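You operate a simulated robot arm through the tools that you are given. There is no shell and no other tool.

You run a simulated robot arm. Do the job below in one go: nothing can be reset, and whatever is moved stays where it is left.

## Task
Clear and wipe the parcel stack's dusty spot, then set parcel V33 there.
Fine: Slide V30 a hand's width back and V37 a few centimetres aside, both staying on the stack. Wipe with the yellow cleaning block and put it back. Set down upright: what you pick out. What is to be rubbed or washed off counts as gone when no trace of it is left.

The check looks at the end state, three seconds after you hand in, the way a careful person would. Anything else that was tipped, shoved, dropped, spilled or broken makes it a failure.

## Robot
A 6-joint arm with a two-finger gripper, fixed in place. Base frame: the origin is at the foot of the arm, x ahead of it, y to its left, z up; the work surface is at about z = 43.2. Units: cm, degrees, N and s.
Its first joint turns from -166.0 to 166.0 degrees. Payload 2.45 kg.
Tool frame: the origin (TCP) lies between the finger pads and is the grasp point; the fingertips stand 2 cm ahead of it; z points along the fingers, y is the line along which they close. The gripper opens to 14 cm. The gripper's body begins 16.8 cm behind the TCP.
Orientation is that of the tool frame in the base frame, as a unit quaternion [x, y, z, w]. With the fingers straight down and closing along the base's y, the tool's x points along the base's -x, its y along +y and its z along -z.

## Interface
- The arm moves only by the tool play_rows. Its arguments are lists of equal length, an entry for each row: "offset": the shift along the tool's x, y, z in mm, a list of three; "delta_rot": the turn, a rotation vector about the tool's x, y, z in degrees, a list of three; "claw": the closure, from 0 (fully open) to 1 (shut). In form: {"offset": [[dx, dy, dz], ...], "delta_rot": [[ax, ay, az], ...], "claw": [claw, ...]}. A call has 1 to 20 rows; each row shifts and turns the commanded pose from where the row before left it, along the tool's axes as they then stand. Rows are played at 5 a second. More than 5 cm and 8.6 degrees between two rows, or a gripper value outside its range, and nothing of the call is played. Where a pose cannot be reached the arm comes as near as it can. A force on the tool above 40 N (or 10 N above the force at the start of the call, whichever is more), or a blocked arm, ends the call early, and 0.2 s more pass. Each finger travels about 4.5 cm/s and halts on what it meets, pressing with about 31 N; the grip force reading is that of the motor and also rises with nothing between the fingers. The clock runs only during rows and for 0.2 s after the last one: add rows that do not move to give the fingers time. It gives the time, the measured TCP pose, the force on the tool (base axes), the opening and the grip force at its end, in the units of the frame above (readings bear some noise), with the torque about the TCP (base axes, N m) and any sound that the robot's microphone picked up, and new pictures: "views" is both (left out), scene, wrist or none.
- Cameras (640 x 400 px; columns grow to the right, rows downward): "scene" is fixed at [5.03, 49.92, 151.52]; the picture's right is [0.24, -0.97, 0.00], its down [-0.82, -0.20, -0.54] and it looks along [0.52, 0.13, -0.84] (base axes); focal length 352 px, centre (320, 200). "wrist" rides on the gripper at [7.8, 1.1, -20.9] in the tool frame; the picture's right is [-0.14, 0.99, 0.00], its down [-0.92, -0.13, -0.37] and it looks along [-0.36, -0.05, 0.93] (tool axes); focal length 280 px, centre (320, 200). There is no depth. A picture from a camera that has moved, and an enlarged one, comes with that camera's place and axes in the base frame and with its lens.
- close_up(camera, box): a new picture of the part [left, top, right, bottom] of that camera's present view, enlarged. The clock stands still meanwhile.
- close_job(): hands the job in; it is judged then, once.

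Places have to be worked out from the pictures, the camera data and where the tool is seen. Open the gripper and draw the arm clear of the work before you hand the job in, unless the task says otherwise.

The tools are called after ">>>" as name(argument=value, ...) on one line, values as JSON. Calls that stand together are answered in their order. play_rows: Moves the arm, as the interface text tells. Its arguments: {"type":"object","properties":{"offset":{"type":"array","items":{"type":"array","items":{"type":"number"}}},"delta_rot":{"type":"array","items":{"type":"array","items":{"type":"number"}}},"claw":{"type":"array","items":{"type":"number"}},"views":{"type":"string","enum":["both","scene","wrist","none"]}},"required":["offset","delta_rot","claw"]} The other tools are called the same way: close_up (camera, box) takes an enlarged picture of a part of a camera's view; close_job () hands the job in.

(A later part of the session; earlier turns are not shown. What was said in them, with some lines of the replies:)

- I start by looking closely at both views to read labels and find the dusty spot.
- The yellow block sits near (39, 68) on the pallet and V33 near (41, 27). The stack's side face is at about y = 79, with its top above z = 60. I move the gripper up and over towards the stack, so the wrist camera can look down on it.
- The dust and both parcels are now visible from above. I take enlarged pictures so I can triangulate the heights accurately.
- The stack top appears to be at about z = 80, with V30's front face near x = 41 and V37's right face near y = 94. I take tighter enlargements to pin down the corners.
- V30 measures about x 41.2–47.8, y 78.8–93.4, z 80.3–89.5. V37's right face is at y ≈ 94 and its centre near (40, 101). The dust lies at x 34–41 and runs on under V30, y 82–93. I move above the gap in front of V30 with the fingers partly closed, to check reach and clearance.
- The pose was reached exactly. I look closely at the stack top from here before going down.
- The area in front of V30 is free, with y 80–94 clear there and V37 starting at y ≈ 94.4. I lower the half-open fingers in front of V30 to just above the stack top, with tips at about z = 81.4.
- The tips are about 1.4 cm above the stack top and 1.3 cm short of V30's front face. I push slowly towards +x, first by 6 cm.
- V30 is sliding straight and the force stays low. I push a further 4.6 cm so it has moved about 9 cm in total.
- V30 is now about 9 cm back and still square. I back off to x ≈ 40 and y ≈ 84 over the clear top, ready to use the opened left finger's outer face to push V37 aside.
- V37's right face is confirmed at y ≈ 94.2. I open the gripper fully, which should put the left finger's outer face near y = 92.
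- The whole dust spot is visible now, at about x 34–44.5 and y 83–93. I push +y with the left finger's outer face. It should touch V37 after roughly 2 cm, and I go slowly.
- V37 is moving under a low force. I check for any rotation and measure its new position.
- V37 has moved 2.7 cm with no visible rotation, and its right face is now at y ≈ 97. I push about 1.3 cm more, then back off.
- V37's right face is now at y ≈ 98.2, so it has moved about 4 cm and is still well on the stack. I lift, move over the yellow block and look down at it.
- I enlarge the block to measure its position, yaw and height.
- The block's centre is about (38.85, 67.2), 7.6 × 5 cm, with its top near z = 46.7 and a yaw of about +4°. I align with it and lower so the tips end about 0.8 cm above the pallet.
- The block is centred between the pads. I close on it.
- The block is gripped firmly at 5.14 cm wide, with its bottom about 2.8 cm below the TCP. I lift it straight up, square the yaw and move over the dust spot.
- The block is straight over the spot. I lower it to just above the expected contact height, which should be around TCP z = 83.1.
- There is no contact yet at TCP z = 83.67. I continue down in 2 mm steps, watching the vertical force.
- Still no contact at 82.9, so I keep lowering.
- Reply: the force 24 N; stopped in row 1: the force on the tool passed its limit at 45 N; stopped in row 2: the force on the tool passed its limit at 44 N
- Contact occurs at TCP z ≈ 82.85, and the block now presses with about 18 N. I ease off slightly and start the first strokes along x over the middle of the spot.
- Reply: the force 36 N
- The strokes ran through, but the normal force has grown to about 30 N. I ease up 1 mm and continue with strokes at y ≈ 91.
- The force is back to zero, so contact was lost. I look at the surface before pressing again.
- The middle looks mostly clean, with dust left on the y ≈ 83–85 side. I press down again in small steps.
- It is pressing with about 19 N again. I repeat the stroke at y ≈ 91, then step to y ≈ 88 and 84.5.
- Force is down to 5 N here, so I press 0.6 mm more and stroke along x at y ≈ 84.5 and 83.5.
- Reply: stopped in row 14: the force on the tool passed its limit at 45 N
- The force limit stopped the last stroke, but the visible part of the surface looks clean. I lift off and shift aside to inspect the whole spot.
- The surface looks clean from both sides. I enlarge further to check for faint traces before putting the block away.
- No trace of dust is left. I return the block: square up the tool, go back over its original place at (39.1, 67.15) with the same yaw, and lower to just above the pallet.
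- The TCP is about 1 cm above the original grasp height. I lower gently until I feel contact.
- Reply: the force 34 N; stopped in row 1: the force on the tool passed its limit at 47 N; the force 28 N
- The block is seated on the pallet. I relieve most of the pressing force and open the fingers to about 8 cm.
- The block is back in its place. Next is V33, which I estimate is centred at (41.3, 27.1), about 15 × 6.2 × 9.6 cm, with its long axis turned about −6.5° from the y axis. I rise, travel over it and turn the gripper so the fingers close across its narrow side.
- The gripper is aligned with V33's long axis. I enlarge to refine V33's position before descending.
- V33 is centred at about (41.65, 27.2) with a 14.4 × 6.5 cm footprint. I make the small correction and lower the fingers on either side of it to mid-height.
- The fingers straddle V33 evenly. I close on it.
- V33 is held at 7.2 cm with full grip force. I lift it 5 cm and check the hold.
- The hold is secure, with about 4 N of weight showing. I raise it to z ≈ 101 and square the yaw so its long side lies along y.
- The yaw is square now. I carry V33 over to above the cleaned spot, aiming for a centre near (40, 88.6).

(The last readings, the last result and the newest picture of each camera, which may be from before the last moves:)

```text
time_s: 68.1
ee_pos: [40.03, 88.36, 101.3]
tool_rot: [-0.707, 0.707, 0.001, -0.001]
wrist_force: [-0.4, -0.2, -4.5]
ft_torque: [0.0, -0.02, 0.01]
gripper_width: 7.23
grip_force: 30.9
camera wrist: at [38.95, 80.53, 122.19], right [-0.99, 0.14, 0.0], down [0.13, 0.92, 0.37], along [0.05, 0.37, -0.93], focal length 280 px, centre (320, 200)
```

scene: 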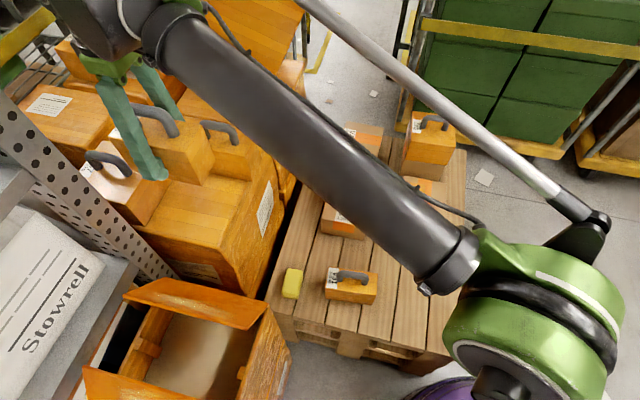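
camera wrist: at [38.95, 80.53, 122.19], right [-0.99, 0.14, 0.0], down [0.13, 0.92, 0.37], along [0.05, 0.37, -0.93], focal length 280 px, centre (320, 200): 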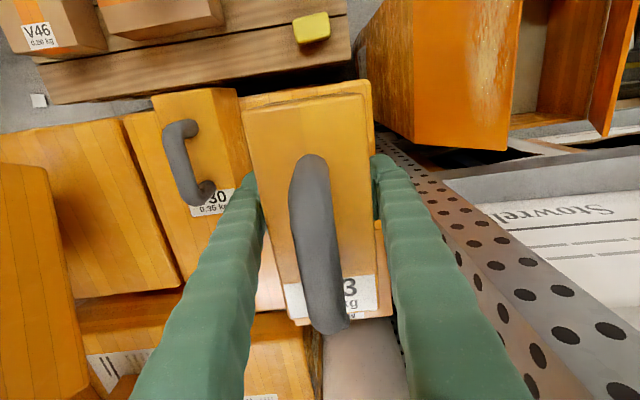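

V33 is above the cleaned area, and from the earlier contacts it should touch down at TCP z ≈ 84.8. I lower to about 1.5 cm above that and check clearances.

>>> play_rows(offset=[[0, 0, 30], [0, 0, 40], [0, 0, 40], [0, 0, 25], [0, 0, 15], [0, 0, 0]], delta_rot=[[0, 0, 0], [0, 0, 0], [0, 0, 0], [0, 0, 0], [0, 0, 0], [0, 0, 0]], claw=[0.7, 0.7, 0.7, 0.7, 0.7, 0.7])

>>> close_up(camera="scene", box=[80, 120, 280, 245])

```text
time_s: 69.5
ee_pos: [40.0, 88.49, 86.2]
tool_rot: [0.708, -0.707, 0.0, 0.0]
wrist_force: [-0.5, -0.7, -4.9]
ft_torque: [0.0, -0.02, -0.03]
gripper_width: 7.21
grip_force: 30.4
camera wrist: at [39.04, 80.61, 107.16], right [-0.99, 0.14, 0.0], down [0.13, 0.92, 0.37], along [0.05, 0.37, -0.93], focal length 280 px, centre (320, 200)
```

scene: 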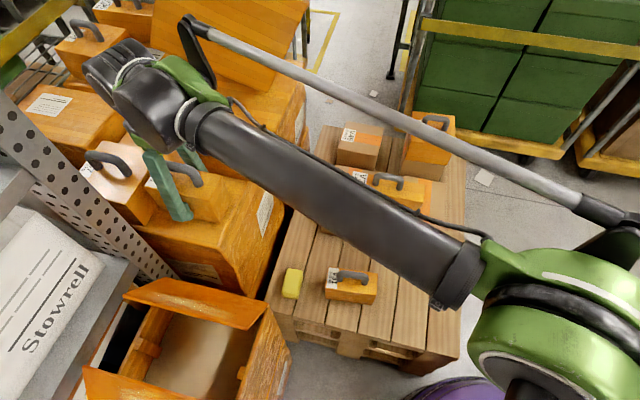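
wrist: 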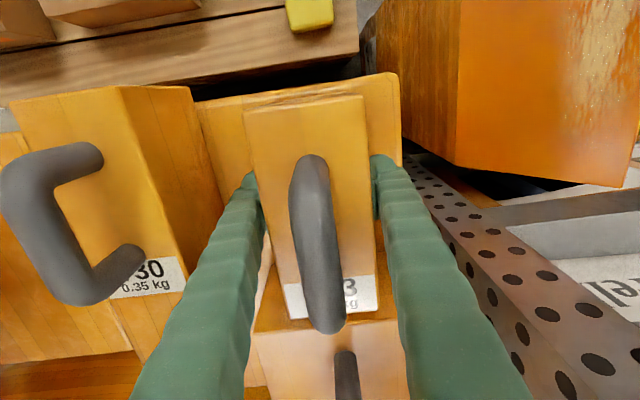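

```text
3.20 times, centred on (180, 182) of scene
camera zoom: at [5.03, 49.92, 151.52], right [0.24, -0.97, 0.0], down [-0.82, -0.2, -0.54], along [0.52, 0.13, -0.84], focal length 1125 px, centre (768, 256)
```

zoom: 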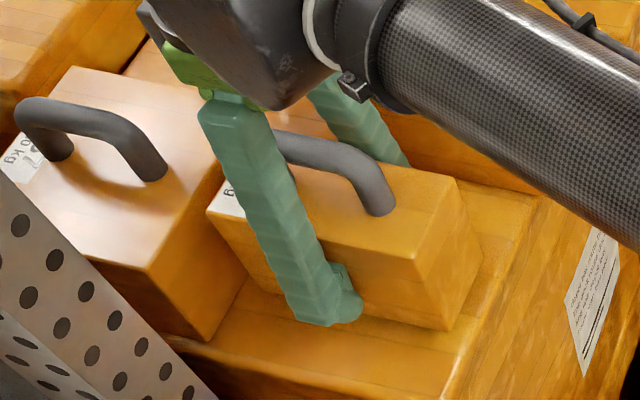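

Clearances look good: there is a gap to V37, and V33's right end lies inside the stack edge. I lower gently to contact.

>>> play_rows(offset=[[0, 0, 6], [0, 0, 4], [0, 0, 2], [0, 0, 0]], delta_rot=[[0, 0, 0], [0, 0, 0], [0, 0, 0], [0, 0, 0]], claw=[0.7, 0.7, 0.7, 0.7], views="none")

>>> play_rows(offset=[[0, 0, 1], [0, 0, 0]], delta_rot=[[0, 0, 0], [0, 0, 0]], claw=[0.7, 0.7], views="none")

```text
time_s: 70.5
ee_pos: [40.11, 88.44, 85.2]
tool_rot: [0.707, -0.707, -0.001, 0.001]
wrist_force: [0.9, -0.9, -3.8]
ft_torque: [0.0, -0.02, 0.0]
gripper_width: 7.23
grip_force: 30.7
```

```text
time_s: 71.1
ee_pos: [40.04, 88.42, 85.13]
tool_rot: [-0.706, 0.708, 0.0, -0.001]
wrist_force: [0.3, -1.5, -4.8]
ft_torque: [0.01, -0.01, -0.01]
gripper_width: 7.21
grip_force: 31.4
```

There is no contact yet at 85.1, so I continue in 1 mm steps.

>>> play_rows(offset=[[0, 0, 1], [0, 0, 0]], delta_rot=[[0, 0, 0], [0, 0, 0]], claw=[0.7, 0.7], views="none")

>>> play_rows(offset=[[0, 0, 1], [0, 0, 0]], delta_rot=[[0, 0, 0], [0, 0, 0]], claw=[0.7, 0.7], views="none")

>>> play_rows(offset=[[0, 0, 1], [0, 0, 0]], delta_rot=[[0, 0, 0], [0, 0, 0]], claw=[0.7, 0.7], views="none")

```text
time_s: 71.7
ee_pos: [40.09, 88.53, 85.09]
tool_rot: [0.707, -0.707, -0.001, 0.001]
wrist_force: [-0.3, -0.6, -4.8]
ft_torque: [-0.02, 0.0, -0.01]
gripper_width: 7.23
grip_force: 31.1
```

```text
time_s: 72.3
ee_pos: [40.07, 88.44, 84.94]
tool_rot: [-0.706, 0.708, 0.001, -0.001]
wrist_force: [0.4, 1.0, -4.2]
ft_torque: [0.02, -0.02, -0.01]
gripper_width: 7.22
grip_force: 31.3
```

```text
time_s: 72.9
ee_pos: [40.0, 88.5, 84.86]
tool_rot: [-0.707, 0.707, 0.001, -0.001]
wrist_force: [0.8, 0.3, -4.5]
ft_torque: [-0.03, -0.01, 0.01]
gripper_width: 7.19
grip_force: 30.9
```

V33's weight is still fully on the gripper at 84.86, so I keep stepping down.

>>> play_rows(offset=[[0, 0, 1], [0, 0, 0]], delta_rot=[[0, 0, 0], [0, 0, 0]], claw=[0.7, 0.7], views="none")

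>>> play_rows(offset=[[0, 0, 0.7], [0, 0, 0]], delta_rot=[[0, 0, 0], [0, 0, 0]], claw=[0.7, 0.7], views="none")

```text
time_s: 73.5
ee_pos: [40.06, 88.52, 84.66]
tool_rot: [-0.707, 0.707, 0.001, 0.0]
wrist_force: [1.8, 5.3, 8.6]
ft_torque: [-0.12, 0.04, -0.01]
gripper_width: 7.21
grip_force: 30.6
```

```text
time_s: 74.1
ee_pos: [39.99, 88.49, 84.66]
tool_rot: [-0.707, 0.708, 0.002, 0.0]
wrist_force: [4.4, 11.6, 28.1]
ft_torque: [-0.36, 0.09, 0.02]
gripper_width: 7.23
grip_force: 31.4
```

V33 is seated on the stack. I relieve the pressure and open gently to about 10 cm.

>>> play_rows(offset=[[0, 0, -1.1], [0, 0, 0], [0, 0, 0], [0, 0, 0], [0, 0, 0], [0, 0, 0], [0, 0, 0]], delta_rot=[[0, 0, 0], [0, 0, 0], [0, 0, 0], [0, 0, 0], [0, 0, 0], [0, 0, 0], [0, 0, 0]], claw=[0.7, 0.6, 0.5, 0.42, 0.35, 0.28, 0.28])

>>> close_up(camera="scene", box=[80, 120, 280, 245])

```text
time_s: 75.7
ee_pos: [40.13, 88.54, 84.87]
tool_rot: [-0.707, 0.708, 0.001, 0.0]
wrist_force: [-1.0, 0.5, 0.0]
ft_torque: [-0.01, 0.01, 0.03]
gripper_width: 10.07
grip_force: 0.0
camera wrist: at [39.04, 80.7, 105.61], right [-0.99, 0.14, 0.0], down [0.13, 0.92, 0.37], along [0.05, 0.37, -0.93], focal length 280 px, centre (320, 200)
```

scene: 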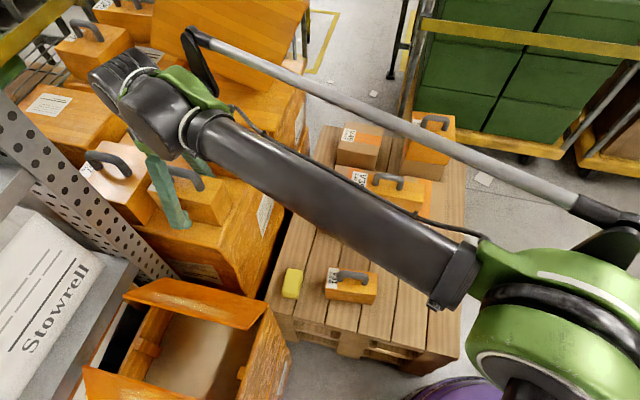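
wrist: 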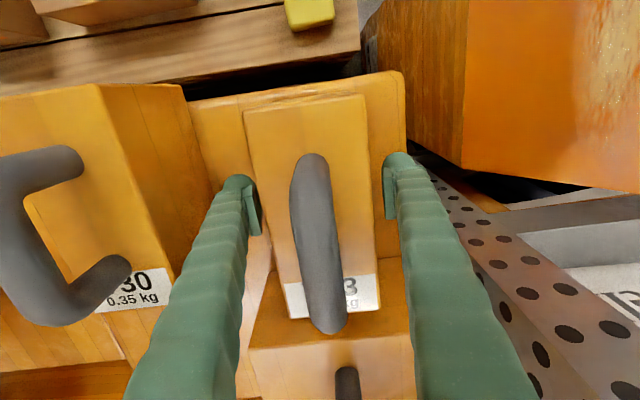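

```text
3.20 times, centred on (180, 182) of scene
camera zoom: at [5.03, 49.92, 151.52], right [0.24, -0.97, 0.0], down [-0.82, -0.2, -0.54], along [0.52, 0.13, -0.84], focal length 1125 px, centre (768, 256)
```

zoom: 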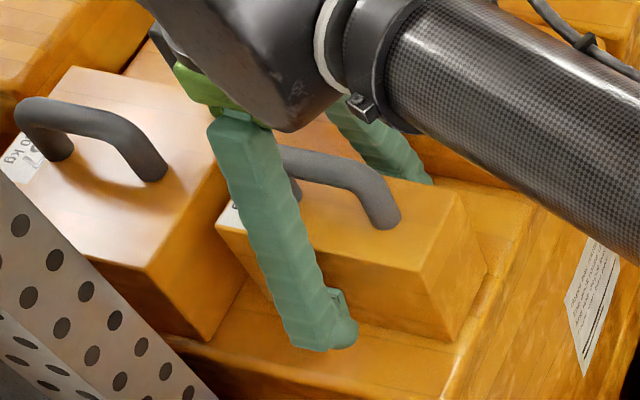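

V33 stands free of the fingers. I retract straight up, then move away towards the base side and look over the result.

>>> play_rows(offset=[[0, 0, -20], [0, 0, -40], [0, 0, -50], [0, 0, -50], [0, 0, -50], [30, 0, 0], [45, 0, 0], [45, 0, 0], [45, 0, 0], [45, 0, 0], [45, 0, 0], [45, 0, 0], [0, 0, 0]], delta_rot=[[0, 0, 0], [0, 0, 0], [0, 0, 0], [0, 0, 0], [0, 0, 0], [0, 0, 0], [0, 0, 0], [0, 0, 0], [0, 0, 0], [0, 0, 0], [0, 0, 0], [0, 0, 0], [0, 0, 0]], claw=[0.28, 0.28, 0.28, 0.28, 0.28, 0.2, 0.1, 0, 0, 0, 0, 0, 0])

>>> close_up(camera="scene", box=[70, 100, 290, 240])

>>> close_up(camera="scene", box=[260, 230, 470, 370])

```text
time_s: 78.5
ee_pos: [40.27, 58.26, 105.77]
tool_rot: [0.707, -0.707, -0.001, 0.0]
wrist_force: [0.6, -1.0, -0.5]
ft_torque: [0.0, -0.01, 0.03]
gripper_width: 14.0
grip_force: 0.0
camera wrist: at [39.11, 50.39, 126.61], right [-0.99, 0.14, 0.0], down [0.13, 0.92, 0.37], along [0.05, 0.37, -0.93], focal length 280 px, centre (320, 200)
```

scene: 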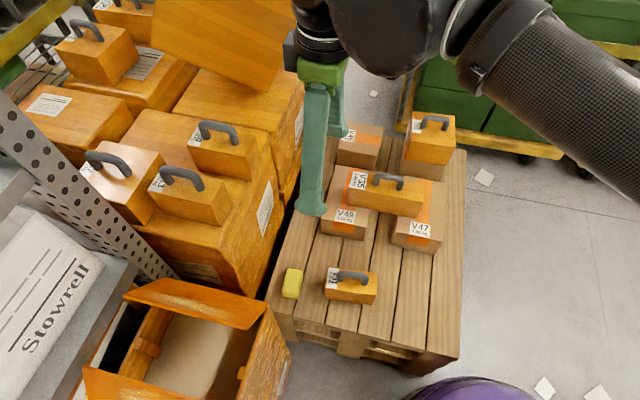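
wrist: 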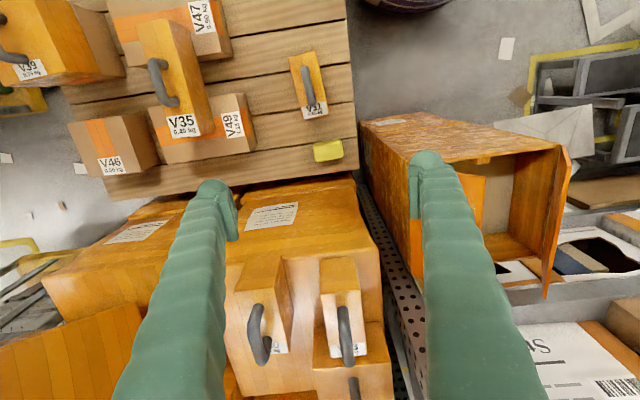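

```text
2.86 times, centred on (180, 170) of scene
camera zoom: at [5.03, 49.92, 151.52], right [0.24, -0.97, 0.0], down [-0.82, -0.2, -0.54], along [0.52, 0.13, -0.84], focal length 1004 px, centre (720, 286)
```

zoom: 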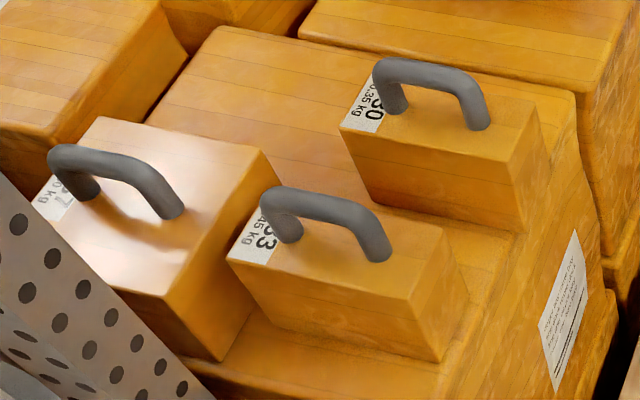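

```text
2.86 times, centred on (365, 300) of scene
camera zoom: at [5.03, 49.92, 151.52], right [0.24, -0.97, 0.0], down [-0.82, -0.2, -0.54], along [0.52, 0.13, -0.84], focal length 1004 px, centre (191, -86)
```

zoom: 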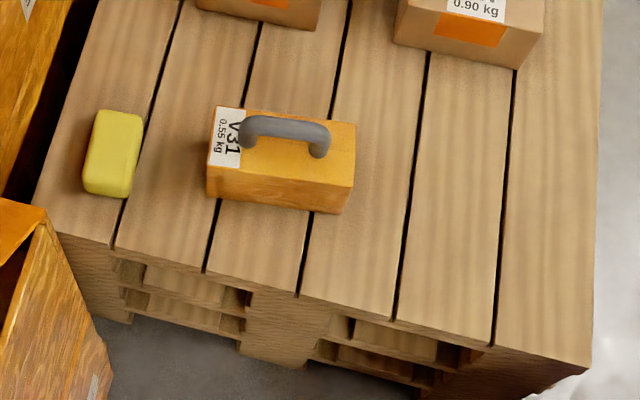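

Everything is as wanted: the spot is clean, V33 stands upright on it, V30 is moved back, V37 is aside, and the block is in its place. I draw the open gripper further clear before handing in.

>>> play_rows(offset=[[40, 0, -10], [40, 0, -10], [40, 0, -10], [40, 0, -10], [0, 0, 0], [0, 0, 0]], delta_rot=[[0, 0, 0], [0, 0, 0], [0, 0, 0], [0, 0, 0], [0, 0, 0], [0, 0, 0]], claw=[0, 0, 0, 0, 0, 0])

>>> close_up(camera="scene", box=[120, 160, 260, 250])

```text
time_s: 79.9
ee_pos: [40.05, 42.55, 109.89]
tool_rot: [-0.707, 0.707, 0.001, 0.0]
wrist_force: [-0.1, 0.2, 0.1]
ft_torque: [0.01, 0.01, -0.02]
gripper_width: 13.99
grip_force: 0.0
camera wrist: at [39.04, 34.79, 130.64], right [-0.99, 0.14, 0.0], down [0.13, 0.92, 0.37], along [0.05, 0.37, -0.93], focal length 280 px, centre (320, 200)
```

scene: 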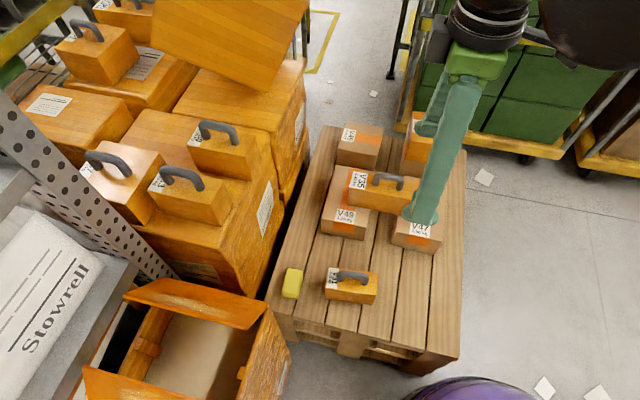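
wrist: 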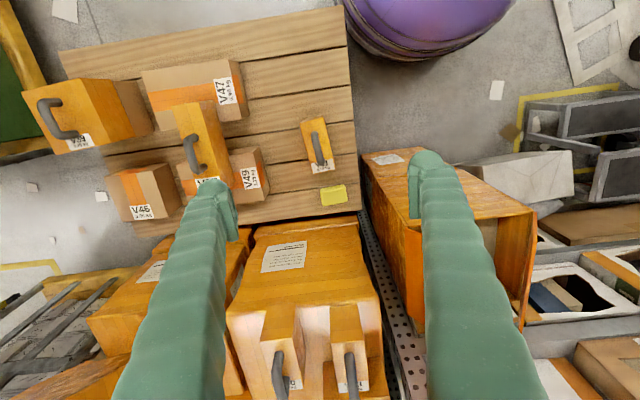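

```text
4.44 times, centred on (190, 205) of scene
camera zoom: at [5.03, 49.92, 151.52], right [0.24, -0.97, 0.0], down [-0.82, -0.2, -0.54], along [0.52, 0.13, -0.84], focal length 1562 px, centre (898, 178)
```

zoom: 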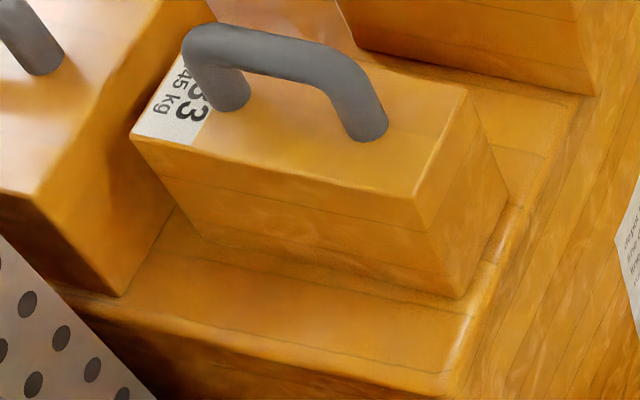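

The last pictures show V33 upright on the clean spot, V30 and V37 still on the stack, the yellow block in its place and the arm clear with the gripper open. I hand the job in.

>>> close_job()

```text
The job is handed in.
```

The dusty spot on the stack is wiped clean, and V33 now stands upright on it. The job is handed in; I have not seen the check's result.

- **V30:** pushed straight back by about 9 cm, still on the stack.
- **V37:** pushed about 4 cm aside, away from the spot, still on the stack.
- **Wiping:** close-up pictures from both cameras showed no trace of dust left. The last wiping stroke was cut short by the force limit.
- **Yellow block:** put back in its original place on the pallet, to within a few millimetres by the arm's readings.
- **V33:** set down where the dust was, in the gap between V37 and the edge of the stack.

In the last pictures nothing else looked moved, tipped or dropped. The arm is drawn clear with the gripper open.
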